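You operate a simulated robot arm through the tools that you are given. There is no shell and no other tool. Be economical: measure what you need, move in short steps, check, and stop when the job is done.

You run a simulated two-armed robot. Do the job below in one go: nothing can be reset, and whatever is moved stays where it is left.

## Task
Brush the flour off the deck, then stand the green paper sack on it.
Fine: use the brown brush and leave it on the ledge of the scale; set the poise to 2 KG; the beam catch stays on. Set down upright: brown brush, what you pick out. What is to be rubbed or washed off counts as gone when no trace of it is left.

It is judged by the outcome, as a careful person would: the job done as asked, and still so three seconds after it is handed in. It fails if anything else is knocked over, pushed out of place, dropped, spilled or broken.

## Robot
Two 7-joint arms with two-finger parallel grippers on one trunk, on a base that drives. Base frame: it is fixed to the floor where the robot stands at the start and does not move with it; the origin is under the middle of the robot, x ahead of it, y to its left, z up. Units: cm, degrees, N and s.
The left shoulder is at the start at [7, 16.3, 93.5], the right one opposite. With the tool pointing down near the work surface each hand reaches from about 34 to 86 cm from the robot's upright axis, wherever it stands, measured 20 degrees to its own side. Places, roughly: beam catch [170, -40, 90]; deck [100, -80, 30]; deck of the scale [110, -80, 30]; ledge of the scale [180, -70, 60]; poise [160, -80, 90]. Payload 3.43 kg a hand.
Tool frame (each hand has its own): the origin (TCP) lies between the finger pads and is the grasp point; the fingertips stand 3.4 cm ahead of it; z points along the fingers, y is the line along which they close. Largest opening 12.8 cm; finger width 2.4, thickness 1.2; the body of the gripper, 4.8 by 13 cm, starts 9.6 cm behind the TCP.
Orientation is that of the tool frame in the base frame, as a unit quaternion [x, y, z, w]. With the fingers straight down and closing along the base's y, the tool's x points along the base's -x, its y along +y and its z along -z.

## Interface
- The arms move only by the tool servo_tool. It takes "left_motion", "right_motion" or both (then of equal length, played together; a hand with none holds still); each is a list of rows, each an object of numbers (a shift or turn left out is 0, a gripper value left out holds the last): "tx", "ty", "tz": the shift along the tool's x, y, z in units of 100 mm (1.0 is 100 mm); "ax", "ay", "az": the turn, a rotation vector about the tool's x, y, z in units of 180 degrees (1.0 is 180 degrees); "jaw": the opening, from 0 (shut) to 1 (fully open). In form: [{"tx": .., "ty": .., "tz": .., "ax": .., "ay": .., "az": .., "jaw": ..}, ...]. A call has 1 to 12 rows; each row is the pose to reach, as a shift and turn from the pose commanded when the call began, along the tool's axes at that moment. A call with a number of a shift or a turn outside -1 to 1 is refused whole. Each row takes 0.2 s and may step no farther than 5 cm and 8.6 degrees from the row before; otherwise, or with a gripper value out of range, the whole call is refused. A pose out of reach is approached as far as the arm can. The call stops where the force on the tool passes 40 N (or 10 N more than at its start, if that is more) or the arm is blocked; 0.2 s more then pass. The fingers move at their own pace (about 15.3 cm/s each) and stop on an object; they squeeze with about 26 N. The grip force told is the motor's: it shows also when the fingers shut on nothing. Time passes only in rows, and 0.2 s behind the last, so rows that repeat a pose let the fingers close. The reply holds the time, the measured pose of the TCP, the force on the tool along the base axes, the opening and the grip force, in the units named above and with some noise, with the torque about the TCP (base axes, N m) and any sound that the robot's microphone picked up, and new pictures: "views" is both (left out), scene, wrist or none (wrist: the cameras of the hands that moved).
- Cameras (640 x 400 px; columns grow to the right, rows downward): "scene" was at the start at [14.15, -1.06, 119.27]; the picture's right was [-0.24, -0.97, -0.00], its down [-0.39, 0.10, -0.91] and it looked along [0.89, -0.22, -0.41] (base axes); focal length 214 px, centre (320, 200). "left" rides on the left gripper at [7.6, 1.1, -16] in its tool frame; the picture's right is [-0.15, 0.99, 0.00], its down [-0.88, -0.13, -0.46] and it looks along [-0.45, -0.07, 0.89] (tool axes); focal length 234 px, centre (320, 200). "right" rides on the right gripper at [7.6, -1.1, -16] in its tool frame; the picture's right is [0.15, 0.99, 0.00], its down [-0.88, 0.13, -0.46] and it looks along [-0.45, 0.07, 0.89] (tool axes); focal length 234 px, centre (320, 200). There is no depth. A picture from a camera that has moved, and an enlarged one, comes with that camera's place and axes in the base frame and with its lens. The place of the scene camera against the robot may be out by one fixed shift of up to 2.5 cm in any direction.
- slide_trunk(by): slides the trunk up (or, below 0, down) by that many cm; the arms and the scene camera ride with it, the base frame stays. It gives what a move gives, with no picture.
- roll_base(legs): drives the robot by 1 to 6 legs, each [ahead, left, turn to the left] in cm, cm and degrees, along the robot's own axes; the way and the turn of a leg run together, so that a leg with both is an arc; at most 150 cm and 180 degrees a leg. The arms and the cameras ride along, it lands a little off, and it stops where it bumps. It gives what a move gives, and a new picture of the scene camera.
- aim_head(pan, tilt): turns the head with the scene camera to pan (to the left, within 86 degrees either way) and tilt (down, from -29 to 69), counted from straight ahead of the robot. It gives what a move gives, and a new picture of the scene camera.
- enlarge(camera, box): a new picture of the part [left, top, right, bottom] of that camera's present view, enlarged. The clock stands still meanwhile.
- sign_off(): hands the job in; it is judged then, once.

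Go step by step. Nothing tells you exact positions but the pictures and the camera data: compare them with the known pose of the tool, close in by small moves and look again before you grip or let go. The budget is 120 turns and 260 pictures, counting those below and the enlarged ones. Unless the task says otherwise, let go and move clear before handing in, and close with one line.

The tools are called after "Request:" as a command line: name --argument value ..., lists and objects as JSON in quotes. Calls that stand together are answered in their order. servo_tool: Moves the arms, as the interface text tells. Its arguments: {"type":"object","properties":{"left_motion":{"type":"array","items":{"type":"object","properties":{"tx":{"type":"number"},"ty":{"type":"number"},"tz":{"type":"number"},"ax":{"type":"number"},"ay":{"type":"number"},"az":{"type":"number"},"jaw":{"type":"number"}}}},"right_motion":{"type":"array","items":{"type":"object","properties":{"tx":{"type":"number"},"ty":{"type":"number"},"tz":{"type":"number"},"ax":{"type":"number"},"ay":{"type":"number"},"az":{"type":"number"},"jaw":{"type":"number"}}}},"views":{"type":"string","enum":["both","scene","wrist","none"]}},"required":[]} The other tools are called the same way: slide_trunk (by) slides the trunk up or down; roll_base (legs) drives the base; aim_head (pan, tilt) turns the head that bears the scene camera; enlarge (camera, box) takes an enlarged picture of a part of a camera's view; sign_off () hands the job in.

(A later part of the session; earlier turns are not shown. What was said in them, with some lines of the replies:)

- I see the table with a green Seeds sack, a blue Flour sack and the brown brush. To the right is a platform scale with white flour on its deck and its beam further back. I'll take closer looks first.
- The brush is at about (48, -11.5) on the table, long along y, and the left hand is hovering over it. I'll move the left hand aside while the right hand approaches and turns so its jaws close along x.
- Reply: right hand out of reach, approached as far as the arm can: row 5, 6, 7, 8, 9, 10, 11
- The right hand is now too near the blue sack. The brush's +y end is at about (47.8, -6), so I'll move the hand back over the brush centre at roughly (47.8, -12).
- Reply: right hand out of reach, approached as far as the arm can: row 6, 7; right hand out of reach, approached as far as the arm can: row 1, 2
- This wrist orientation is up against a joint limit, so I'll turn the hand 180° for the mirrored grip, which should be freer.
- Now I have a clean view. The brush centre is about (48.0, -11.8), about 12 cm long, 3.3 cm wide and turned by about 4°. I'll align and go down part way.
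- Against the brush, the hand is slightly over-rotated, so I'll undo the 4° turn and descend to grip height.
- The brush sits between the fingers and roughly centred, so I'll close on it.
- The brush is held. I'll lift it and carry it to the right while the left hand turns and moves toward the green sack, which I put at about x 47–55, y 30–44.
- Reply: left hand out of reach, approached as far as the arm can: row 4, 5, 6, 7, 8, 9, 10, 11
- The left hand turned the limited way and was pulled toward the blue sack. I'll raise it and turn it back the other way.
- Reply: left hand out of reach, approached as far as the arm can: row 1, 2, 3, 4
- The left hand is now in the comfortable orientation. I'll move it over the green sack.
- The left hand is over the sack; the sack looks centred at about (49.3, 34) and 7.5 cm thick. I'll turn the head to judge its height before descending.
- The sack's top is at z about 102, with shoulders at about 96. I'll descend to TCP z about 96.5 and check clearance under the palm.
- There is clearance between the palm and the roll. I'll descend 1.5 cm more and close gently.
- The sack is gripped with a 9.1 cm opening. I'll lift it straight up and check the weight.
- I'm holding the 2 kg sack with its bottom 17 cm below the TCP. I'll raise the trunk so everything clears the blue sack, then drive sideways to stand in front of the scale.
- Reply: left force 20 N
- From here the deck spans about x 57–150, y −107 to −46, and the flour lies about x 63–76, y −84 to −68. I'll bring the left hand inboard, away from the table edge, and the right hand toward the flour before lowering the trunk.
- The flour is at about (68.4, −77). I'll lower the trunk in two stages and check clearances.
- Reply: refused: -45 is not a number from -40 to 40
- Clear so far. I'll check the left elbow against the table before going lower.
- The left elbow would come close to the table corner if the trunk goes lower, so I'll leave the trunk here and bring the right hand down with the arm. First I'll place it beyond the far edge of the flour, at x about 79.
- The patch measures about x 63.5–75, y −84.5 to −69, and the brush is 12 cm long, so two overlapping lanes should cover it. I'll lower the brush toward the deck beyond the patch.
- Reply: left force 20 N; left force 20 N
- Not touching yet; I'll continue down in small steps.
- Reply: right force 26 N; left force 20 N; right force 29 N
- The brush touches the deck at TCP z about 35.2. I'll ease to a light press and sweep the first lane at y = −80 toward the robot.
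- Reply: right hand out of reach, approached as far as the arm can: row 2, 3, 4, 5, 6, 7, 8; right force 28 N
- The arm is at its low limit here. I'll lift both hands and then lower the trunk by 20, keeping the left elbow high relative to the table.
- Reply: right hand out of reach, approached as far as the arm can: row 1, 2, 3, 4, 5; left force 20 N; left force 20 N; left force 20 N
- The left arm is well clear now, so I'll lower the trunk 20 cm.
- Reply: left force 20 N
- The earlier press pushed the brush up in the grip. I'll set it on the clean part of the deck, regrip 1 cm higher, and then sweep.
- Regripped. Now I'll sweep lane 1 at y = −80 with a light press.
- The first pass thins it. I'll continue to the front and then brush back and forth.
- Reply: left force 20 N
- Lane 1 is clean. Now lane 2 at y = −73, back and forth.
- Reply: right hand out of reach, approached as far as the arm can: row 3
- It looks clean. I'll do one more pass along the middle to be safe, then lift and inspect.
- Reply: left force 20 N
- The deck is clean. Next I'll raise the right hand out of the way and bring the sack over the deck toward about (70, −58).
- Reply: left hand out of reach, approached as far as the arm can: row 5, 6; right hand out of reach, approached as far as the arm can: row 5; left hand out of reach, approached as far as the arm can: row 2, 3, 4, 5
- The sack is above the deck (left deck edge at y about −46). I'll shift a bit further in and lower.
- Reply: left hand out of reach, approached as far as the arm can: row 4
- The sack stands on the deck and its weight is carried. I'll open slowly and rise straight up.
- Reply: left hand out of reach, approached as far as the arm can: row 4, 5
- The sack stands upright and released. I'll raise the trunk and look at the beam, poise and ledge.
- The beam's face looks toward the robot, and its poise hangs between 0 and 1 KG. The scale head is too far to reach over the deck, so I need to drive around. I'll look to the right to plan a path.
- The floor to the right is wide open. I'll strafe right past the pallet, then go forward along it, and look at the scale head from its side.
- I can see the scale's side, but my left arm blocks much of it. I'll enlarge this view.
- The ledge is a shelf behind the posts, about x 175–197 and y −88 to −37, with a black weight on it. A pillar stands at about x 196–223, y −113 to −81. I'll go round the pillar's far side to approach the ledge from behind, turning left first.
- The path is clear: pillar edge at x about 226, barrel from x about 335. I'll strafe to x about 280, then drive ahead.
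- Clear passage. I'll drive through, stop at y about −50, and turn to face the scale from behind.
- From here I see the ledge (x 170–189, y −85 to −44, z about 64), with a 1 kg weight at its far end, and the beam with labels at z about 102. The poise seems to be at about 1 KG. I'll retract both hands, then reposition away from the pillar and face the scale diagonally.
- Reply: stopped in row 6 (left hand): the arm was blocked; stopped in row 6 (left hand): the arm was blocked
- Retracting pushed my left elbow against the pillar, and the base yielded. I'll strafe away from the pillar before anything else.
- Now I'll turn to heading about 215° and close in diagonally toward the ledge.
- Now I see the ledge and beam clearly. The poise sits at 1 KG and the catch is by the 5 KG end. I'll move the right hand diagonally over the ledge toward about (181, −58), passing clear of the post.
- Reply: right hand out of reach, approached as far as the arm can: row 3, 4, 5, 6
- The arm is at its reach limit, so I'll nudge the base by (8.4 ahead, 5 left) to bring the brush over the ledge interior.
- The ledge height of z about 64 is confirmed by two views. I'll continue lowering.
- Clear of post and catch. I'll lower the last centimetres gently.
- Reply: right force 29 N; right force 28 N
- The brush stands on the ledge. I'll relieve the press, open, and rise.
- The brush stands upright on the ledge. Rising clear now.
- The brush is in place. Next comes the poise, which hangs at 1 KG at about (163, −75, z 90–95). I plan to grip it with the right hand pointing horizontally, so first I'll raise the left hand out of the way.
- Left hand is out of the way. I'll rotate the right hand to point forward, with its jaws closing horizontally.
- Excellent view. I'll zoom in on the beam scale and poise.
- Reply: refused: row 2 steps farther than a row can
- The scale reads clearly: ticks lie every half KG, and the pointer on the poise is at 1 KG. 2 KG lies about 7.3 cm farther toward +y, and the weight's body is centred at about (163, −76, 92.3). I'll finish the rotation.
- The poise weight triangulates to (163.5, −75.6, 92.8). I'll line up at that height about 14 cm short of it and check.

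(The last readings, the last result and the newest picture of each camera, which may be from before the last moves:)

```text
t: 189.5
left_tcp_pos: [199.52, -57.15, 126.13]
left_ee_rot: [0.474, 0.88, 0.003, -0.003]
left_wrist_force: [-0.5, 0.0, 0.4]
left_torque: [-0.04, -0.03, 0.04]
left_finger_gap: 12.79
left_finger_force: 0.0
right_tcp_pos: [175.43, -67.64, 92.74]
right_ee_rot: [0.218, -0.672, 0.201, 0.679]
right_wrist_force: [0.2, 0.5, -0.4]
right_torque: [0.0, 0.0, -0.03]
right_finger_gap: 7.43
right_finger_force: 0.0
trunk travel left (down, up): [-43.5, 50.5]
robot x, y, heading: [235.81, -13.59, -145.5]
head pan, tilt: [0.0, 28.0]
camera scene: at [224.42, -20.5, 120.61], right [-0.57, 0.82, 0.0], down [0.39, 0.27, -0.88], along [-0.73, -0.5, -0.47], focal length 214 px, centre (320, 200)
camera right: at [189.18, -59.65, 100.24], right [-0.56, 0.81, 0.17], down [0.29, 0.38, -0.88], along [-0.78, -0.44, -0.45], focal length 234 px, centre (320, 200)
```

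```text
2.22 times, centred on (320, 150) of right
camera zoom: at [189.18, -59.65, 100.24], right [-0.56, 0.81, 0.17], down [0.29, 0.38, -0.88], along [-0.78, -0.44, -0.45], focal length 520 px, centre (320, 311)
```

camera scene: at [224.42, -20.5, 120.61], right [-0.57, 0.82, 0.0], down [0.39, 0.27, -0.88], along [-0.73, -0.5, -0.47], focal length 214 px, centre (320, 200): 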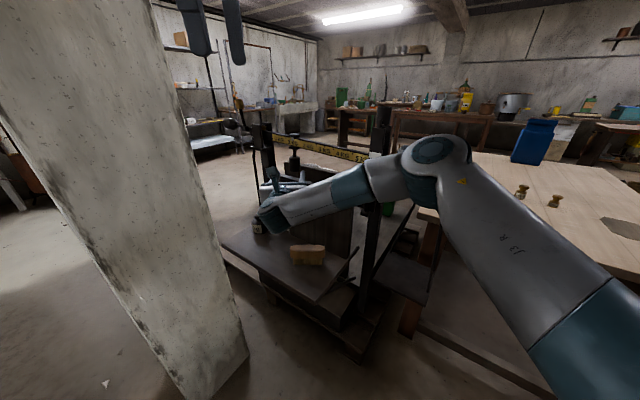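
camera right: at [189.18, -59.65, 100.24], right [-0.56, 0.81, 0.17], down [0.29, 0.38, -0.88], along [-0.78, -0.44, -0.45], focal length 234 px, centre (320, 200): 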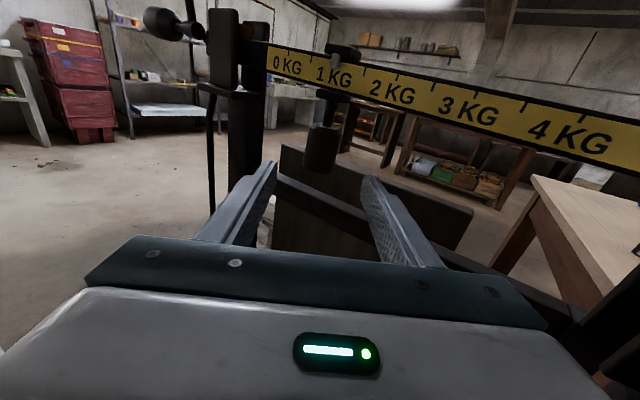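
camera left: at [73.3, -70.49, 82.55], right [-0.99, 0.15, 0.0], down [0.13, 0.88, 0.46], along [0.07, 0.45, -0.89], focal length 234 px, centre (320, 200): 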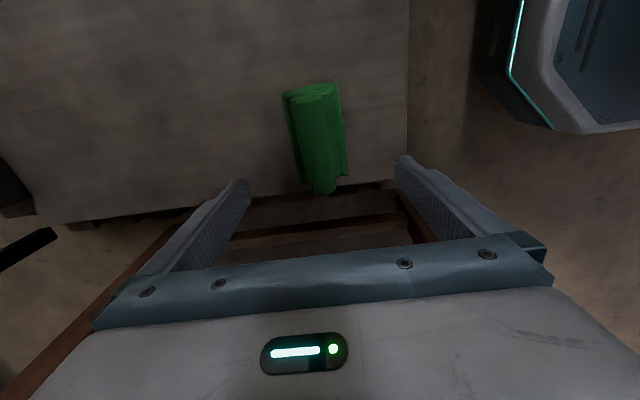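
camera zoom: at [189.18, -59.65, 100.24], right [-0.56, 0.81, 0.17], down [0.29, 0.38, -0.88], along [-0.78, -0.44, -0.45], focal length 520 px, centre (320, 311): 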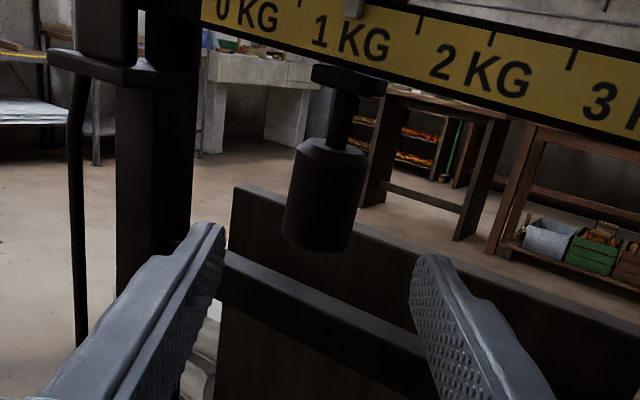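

The alignment is good and the fingers pass above the crossbar. I'll advance so the weight sits between the pads.

Request:
servo_tool --right_motion '[{"tz": 0.2, "ty": -0.01}, {"tz": 0.4, "ty": -0.02}, {"tz": 0.6, "ty": -0.02}, {"tz": 0.8, "ty": -0.02}, {"tz": 0.95, "ty": -0.02}, {"tz": 0.95, "ty": -0.02}]' --views "wrist"

```text
t: 190.9
left_tcp_pos: [199.61, -57.18, 126.11]
left_ee_rot: [0.474, 0.881, 0.002, -0.004]
left_wrist_force: [-0.7, -0.8, -0.5]
left_torque: [-0.01, -0.01, -0.01]
left_finger_gap: 12.81
left_finger_force: 0.0
right_tcp_pos: [167.34, -73.12, 92.72]
right_ee_rot: [0.219, -0.672, 0.201, 0.679]
right_wrist_force: [-0.1, 0.0, -0.1]
right_torque: [-0.01, -0.01, 0.01]
right_finger_gap: 7.4
right_finger_force: 0.2
trunk travel left (down, up): [-43.5, 50.5]
robot x, y, heading: [236.18, -13.84, -145.4]
head pan, tilt: [0.0, 28.0]
camera right: at [181.26, -65.05, 100.19], right [-0.56, 0.81, 0.17], down [0.29, 0.38, -0.88], along [-0.78, -0.44, -0.45], focal length 234 px, centre (320, 200)
```

right: 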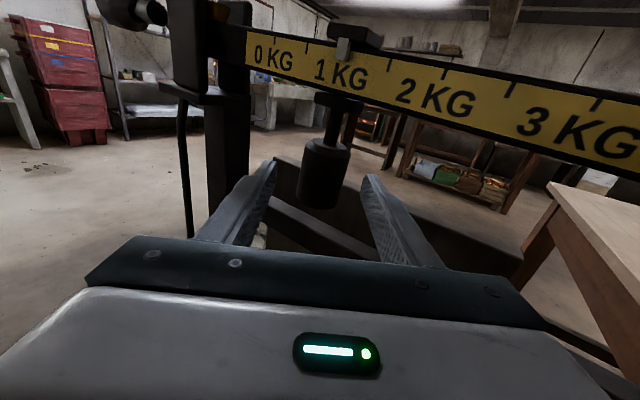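

Request:
servo_tool --right_motion '[{"tz": 0.1}, {"tz": 0.2}, {"tz": 0.3}, {"tz": 0.42}, {"tz": 0.42}]' --views "wrist"

Request:
enlarge --camera "scene" --box '[240, 120, 360, 230]'

```text
t: 192.1
left_tcp_pos: [199.49, -57.16, 126.05]
left_ee_rot: [0.475, 0.88, 0.001, -0.003]
left_wrist_force: [0.1, 0.5, 0.3]
left_torque: [0.02, 0.02, 0.01]
left_finger_gap: 12.82
left_finger_force: 0.1
right_tcp_pos: [163.94, -75.67, 92.81]
right_ee_rot: [0.219, -0.672, 0.202, 0.678]
right_wrist_force: [-0.2, 0.3, -0.3]
right_torque: [0.02, 0.01, 0.01]
right_finger_gap: 7.44
right_finger_force: 0.0
trunk travel left (down, up): [-43.5, 50.5]
robot x, y, heading: [236.42, -13.35, -145.5]
head pan, tilt: [0.0, 28.0]
camera right: at [177.83, -67.63, 100.31], right [-0.56, 0.81, 0.17], down [0.29, 0.38, -0.88], along [-0.78, -0.44, -0.45], focal length 234 px, centre (320, 200)
```

right: 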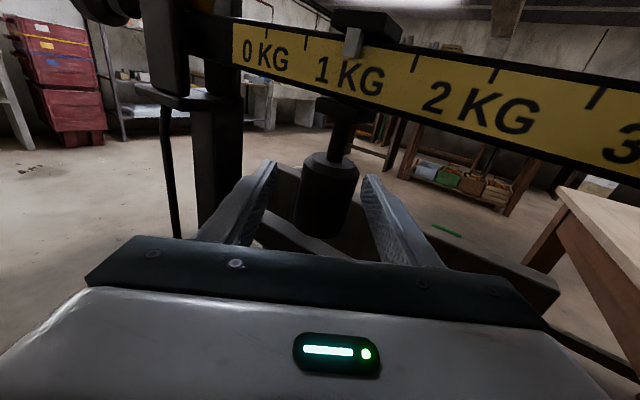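

```text
3.64 times, centred on (300, 175) of scene
camera zoom: at [224.42, -20.52, 120.61], right [-0.57, 0.82, 0.0], down [0.39, 0.27, -0.88], along [-0.73, -0.5, -0.47], focal length 780 px, centre (393, 291)
```

zoom: 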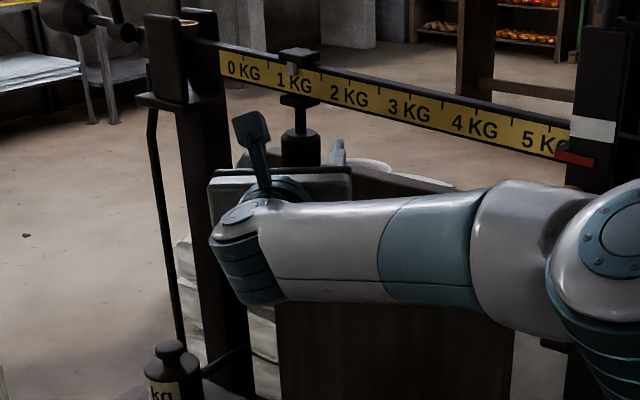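

The weight is between the pads, so I'll close gently.

Request:
servo_tool --right_motion '[{"jaw": 0.5}, {"jaw": 0.44}, {"jaw": 0.4}, {"jaw": 0.36}, {"jaw": 0.32}, {"jaw": 0.28}]' --views "wrist"

```text
t: 193.5
left_tcp_pos: [199.31, -57.06, 126.06]
left_ee_rot: [0.474, 0.88, 0.003, -0.003]
left_wrist_force: [-0.4, -0.2, -0.6]
left_torque: [0.02, -0.01, -0.04]
left_finger_gap: 12.79
left_finger_force: 0.1
right_tcp_pos: [163.67, -75.36, 92.73]
right_ee_rot: [0.217, -0.672, 0.202, 0.678]
right_wrist_force: [-7.2, 3.3, 0.4]
right_torque: [-0.65, -0.12, -0.38]
right_finger_gap: 4.25
right_finger_force: 44.9
trunk travel left (down, up): [-43.5, 50.5]
robot x, y, heading: [236.05, -13.44, -145.4]
head pan, tilt: [0.0, 28.0]
camera right: at [177.58, -67.48, 100.3], right [-0.56, 0.81, 0.17], down [0.29, 0.38, -0.88], along [-0.78, -0.44, -0.45], focal length 234 px, centre (320, 200)
```

right: 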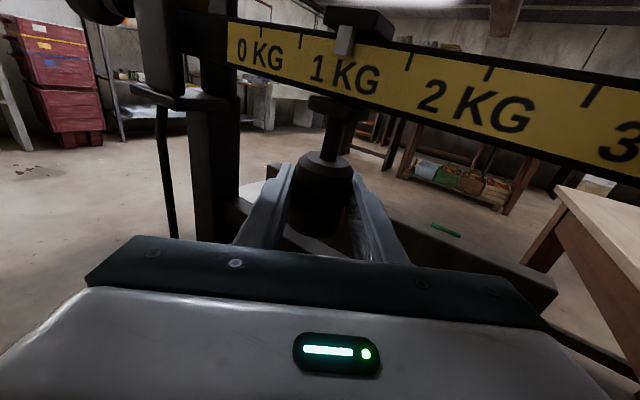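

Gripped. I'll slide it 4.5 cm toward 2 KG and check.

Request:
servo_tool --right_motion '[{"ty": 0.062, "tz": -0.042}, {"ty": 0.124, "tz": -0.085}, {"ty": 0.186, "tz": -0.127}, {"ty": 0.248, "tz": -0.17}, {"ty": 0.31, "tz": -0.212}, {"ty": 0.371, "tz": -0.255}, {"ty": 0.371, "tz": -0.255}]' --views "wrist"

Request:
enlarge --camera "right" --box '[220, 0, 500, 180]'

```text
t: 195.1
left_tcp_pos: [199.12, -57.12, 126.0]
left_ee_rot: [0.474, 0.881, 0.004, -0.004]
left_wrist_force: [0.3, 0.4, 0.6]
left_torque: [-0.02, -0.01, -0.02]
left_finger_gap: 12.77
left_finger_force: 0.2
right_tcp_pos: [163.68, -71.22, 92.46]
right_ee_rot: [0.216, -0.674, 0.2, 0.677]
right_wrist_force: [-24.5, 0.0, -4.2]
right_torque: [-1.01, -0.17, -0.26]
right_finger_gap: 4.27
right_finger_force: 44.9
trunk travel left (down, up): [-43.5, 50.5]
robot x, y, heading: [235.88, -13.79, -145.5]
head pan, tilt: [0.0, 28.0]
camera right: at [177.57, -63.2, 100.14], right [-0.56, 0.81, 0.17], down [0.29, 0.38, -0.88], along [-0.78, -0.44, -0.45], focal length 234 px, centre (320, 200)
```

right: 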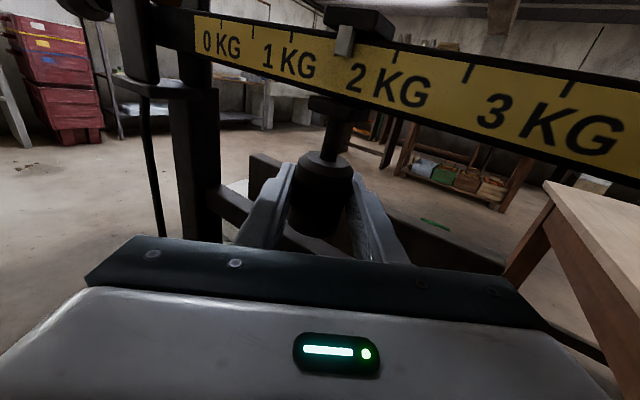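

```text
2.22 times, centred on (360, 90) of right
camera zoom: at [177.57, -63.2, 100.14], right [-0.56, 0.81, 0.17], down [0.29, 0.38, -0.88], along [-0.78, -0.44, -0.45], focal length 520 px, centre (231, 444)
```

zoom: 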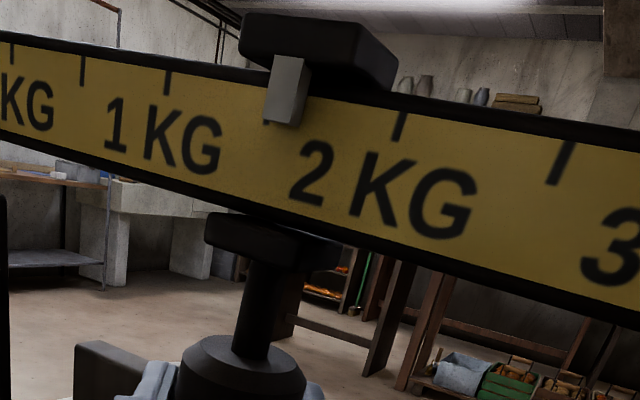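

It slides well and is now at about 1.55 KG. There's some sideways load along x, so I'll correct that while moving about 2.85 cm further.

Request:
servo_tool --right_motion '[{"ty": 0.05, "tz": 0.01}, {"ty": 0.11, "tz": -0.03}, {"ty": 0.17, "tz": -0.07}, {"ty": 0.22, "tz": -0.1}, {"ty": 0.263, "tz": -0.12}, {"ty": 0.263, "tz": -0.12}]' --views "wrist"

Request:
enlarge --camera "right" --box '[220, 0, 440, 140]'

Request:
enlarge --camera "scene" --box '[270, 120, 350, 190]'

```text
t: 196.5
left_tcp_pos: [199.45, -57.25, 126.02]
left_ee_rot: [0.474, 0.881, 0.003, -0.004]
left_wrist_force: [0.5, 0.2, 0.4]
left_torque: [-0.03, 0.01, -0.01]
left_finger_gap: 12.8
left_finger_force: 0.2
right_tcp_pos: [163.74, -68.46, 92.43]
right_ee_rot: [0.22, -0.673, 0.202, 0.676]
right_wrist_force: [6.4, 0.9, -16.1]
right_torque: [-1.3, -0.35, -0.09]
right_finger_gap: 4.26
right_finger_force: 45.2
trunk travel left (down, up): [-43.5, 50.5]
robot x, y, heading: [235.52, -13.92, -145.3]
head pan, tilt: [0.0, 28.0]
camera right: at [177.52, -60.43, 100.04], right [-0.56, 0.81, 0.17], down [0.29, 0.39, -0.88], along [-0.77, -0.44, -0.45], focal length 234 px, centre (320, 200)
```

right: 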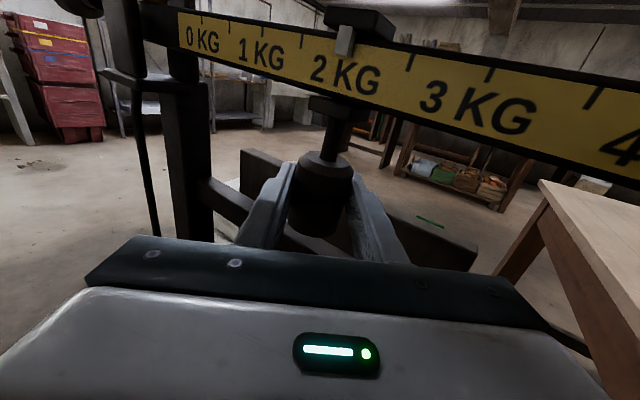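

```text
2.86 times, centred on (330, 70) of right
camera zoom: at [177.52, -60.43, 100.04], right [-0.56, 0.81, 0.17], down [0.29, 0.39, -0.88], along [-0.77, -0.44, -0.45], focal length 669 px, centre (291, 571)
```

zoom: 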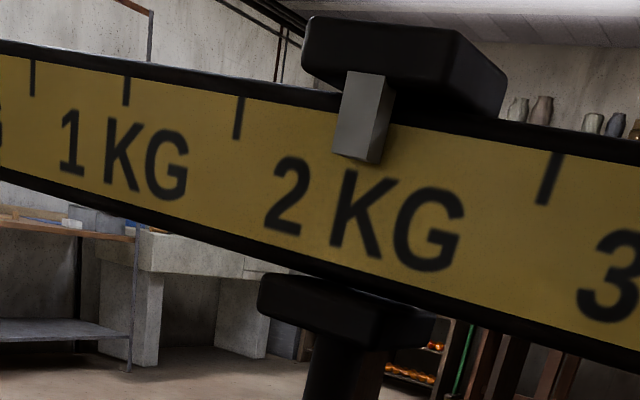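

```text
5.71 times, centred on (310, 155) of scene
camera zoom: at [224.34, -20.63, 120.57], right [-0.57, 0.82, 0.0], down [0.39, 0.27, -0.88], along [-0.73, -0.5, -0.47], focal length 1226 px, centre (377, 457)
```

zoom: 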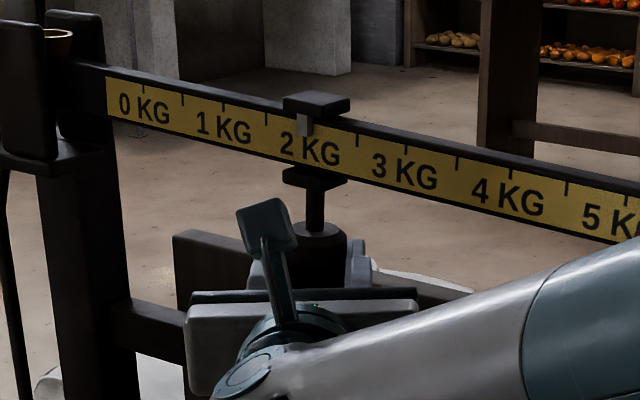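

The poise pointer is at or very near 2 KG. I'll release, back away slightly, and get a straight-on view to check the reading.

Request:
servo_tool --right_motion '[{"jaw": 0.4}, {"jaw": 0.5}, {"jaw": 0.58}, {"jaw": 0.58}, {"tz": -0.2}, {"tz": -0.4}, {"tz": -0.6}, {"tz": -0.8}, {"tz": -1.0}, {"tz": -1.0}]' --views "none"

Request:
servo_tool --right_motion '[{"ty": -0.2, "tx": 0.1}, {"ty": -0.4, "tx": 0.2}, {"ty": -0.6, "tx": 0.3}, {"ty": -0.8, "tx": 0.4}, {"ty": -0.8, "tx": 0.4}]' --views "wrist"

```text
t: 198.7
left_tcp_pos: [199.51, -57.18, 126.1]
left_ee_rot: [0.474, 0.88, 0.003, -0.004]
left_wrist_force: [0.0, 0.0, 0.3]
left_torque: [-0.01, 0.02, 0.0]
left_finger_gap: 12.79
left_finger_force: 0.1
right_tcp_pos: [171.78, -62.79, 92.8]
right_ee_rot: [0.217, -0.672, 0.202, 0.678]
right_wrist_force: [0.4, 0.5, 0.2]
right_torque: [-0.03, -0.01, 0.01]
right_finger_gap: 7.43
right_finger_force: 0.1
trunk travel left (down, up): [-43.5, 50.5]
robot x, y, heading: [236.02, -13.57, -145.4]
head pan, tilt: [0.0, 28.0]
```

```text
t: 199.9
left_tcp_pos: [199.44, -57.12, 126.17]
left_ee_rot: [0.473, 0.881, 0.002, -0.004]
left_wrist_force: [-0.1, 0.0, 0.1]
left_torque: [0.0, -0.06, -0.02]
left_finger_gap: 12.81
left_finger_force: 0.1
right_tcp_pos: [176.34, -69.08, 96.72]
right_ee_rot: [0.218, -0.672, 0.201, 0.678]
right_wrist_force: [1.0, 0.3, 0.5]
right_torque: [-0.02, 0.0, -0.01]
right_finger_gap: 7.41
right_finger_force: 0.1
trunk travel left (down, up): [-43.5, 50.5]
robot x, y, heading: [235.81, -13.99, -145.5]
head pan, tilt: [0.0, 28.0]
camera right: at [190.17, -61.11, 104.22], right [-0.56, 0.81, 0.17], down [0.29, 0.38, -0.88], along [-0.78, -0.44, -0.45], focal length 234 px, centre (320, 200)
```

right: 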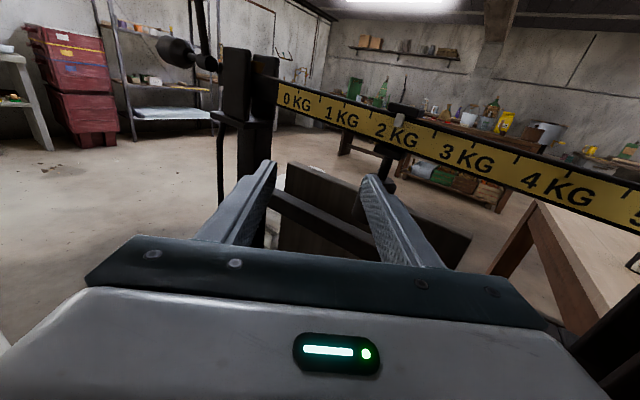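

Request:
enlarge --camera "right" --box '[330, 70, 480, 170]'

```text
4.00 times, centred on (405, 120) of right
camera zoom: at [190.17, -61.11, 104.22], right [-0.56, 0.81, 0.17], down [0.29, 0.38, -0.88], along [-0.78, -0.44, -0.45], focal length 937 px, centre (-20, 520)
```

zoom: 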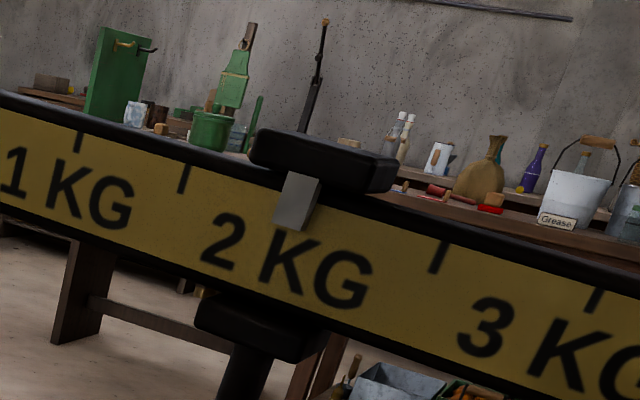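

Accounting for the pointer's thickness, it aligns with the 2 KG tick. I'll withdraw the hand and back the base off for a final check.

Request:
servo_tool --right_motion '[{"tz": -0.2, "tx": 0.1}, {"tz": -0.4, "tx": 0.2}, {"tz": -0.6, "tx": 0.3}, {"tz": -0.8, "tx": 0.4}, {"tz": -1.0, "tx": 0.5}, {"tz": -1.0, "tx": 0.5}]' --views "none"

Request:
roll_base --legs '[[-30, 0, 0]]'

Request:
enlarge --camera "scene" --box '[220, 90, 420, 270]'

```text
t: 201.3
left_tcp_pos: [199.55, -57.07, 126.12]
left_ee_rot: [0.474, 0.881, 0.002, -0.004]
left_wrist_force: [0.5, 0.7, 1.2]
left_torque: [-0.02, 0.03, -0.01]
left_finger_gap: 12.78
left_finger_force: 0.0
right_tcp_pos: [184.61, -63.76, 101.75]
right_ee_rot: [0.217, -0.672, 0.203, 0.678]
right_wrist_force: [-0.4, -0.1, -0.5]
right_torque: [-0.02, -0.03, 0.01]
right_finger_gap: 7.4
right_finger_force: 0.1
trunk travel left (down, up): [-43.5, 50.5]
robot x, y, heading: [235.64, -13.86, -145.5]
head pan, tilt: [0.0, 28.0]
```

```text
t: 203.3
left_tcp_pos: [223.79, -39.86, 126.11]
left_ee_rot: [0.479, 0.878, 0.002, -0.004]
left_wrist_force: [0.6, 1.0, 1.1]
left_torque: [-0.02, 0.06, 0.0]
left_finger_gap: 12.78
left_finger_force: 0.1
right_tcp_pos: [208.73, -46.45, 101.71]
right_ee_rot: [0.214, -0.673, 0.196, 0.68]
right_wrist_force: [-0.5, -0.4, 0.9]
right_torque: [-0.03, -0.03, -0.01]
right_finger_gap: 7.41
right_finger_force: 0.1
trunk travel left (down, up): [-43.5, 50.5]
robot x, y, heading: [260.47, 2.96, -146.2]
head pan, tilt: [0.0, 28.0]
camera scene: at [249.03, -3.61, 120.61], right [-0.56, 0.83, 0.0], down [0.39, 0.26, -0.88], along [-0.73, -0.49, -0.47], focal length 214 px, centre (320, 200)
```

scene: 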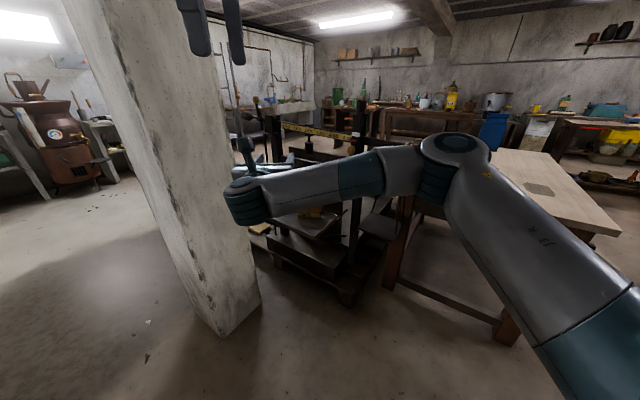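

```text
2.22 times, centred on (320, 180) of scene
camera zoom: at [249.03, -3.61, 120.61], right [-0.56, 0.83, 0.0], down [0.39, 0.26, -0.88], along [-0.73, -0.49, -0.47], focal length 477 px, centre (320, 244)
```

zoom: 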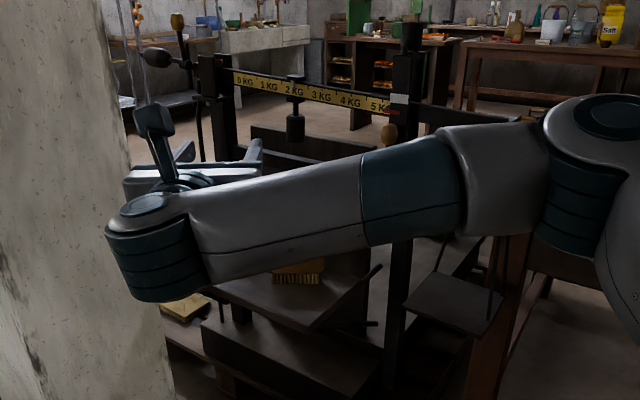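

The poise hangs at 2 KG, the catch looks the same as before, and the brush stands on the ledge. Both hands are clear and the sack was left standing on the clean deck, so I'm handing in.

Request:
sign_off

```text
The job is handed in.
```

The job is handed in. The deck is brushed clean and the green Seeds sack stands on it. The brown brush stands upright on the scale's ledge, the poise reads 2 KG, and the beam catch was left on.
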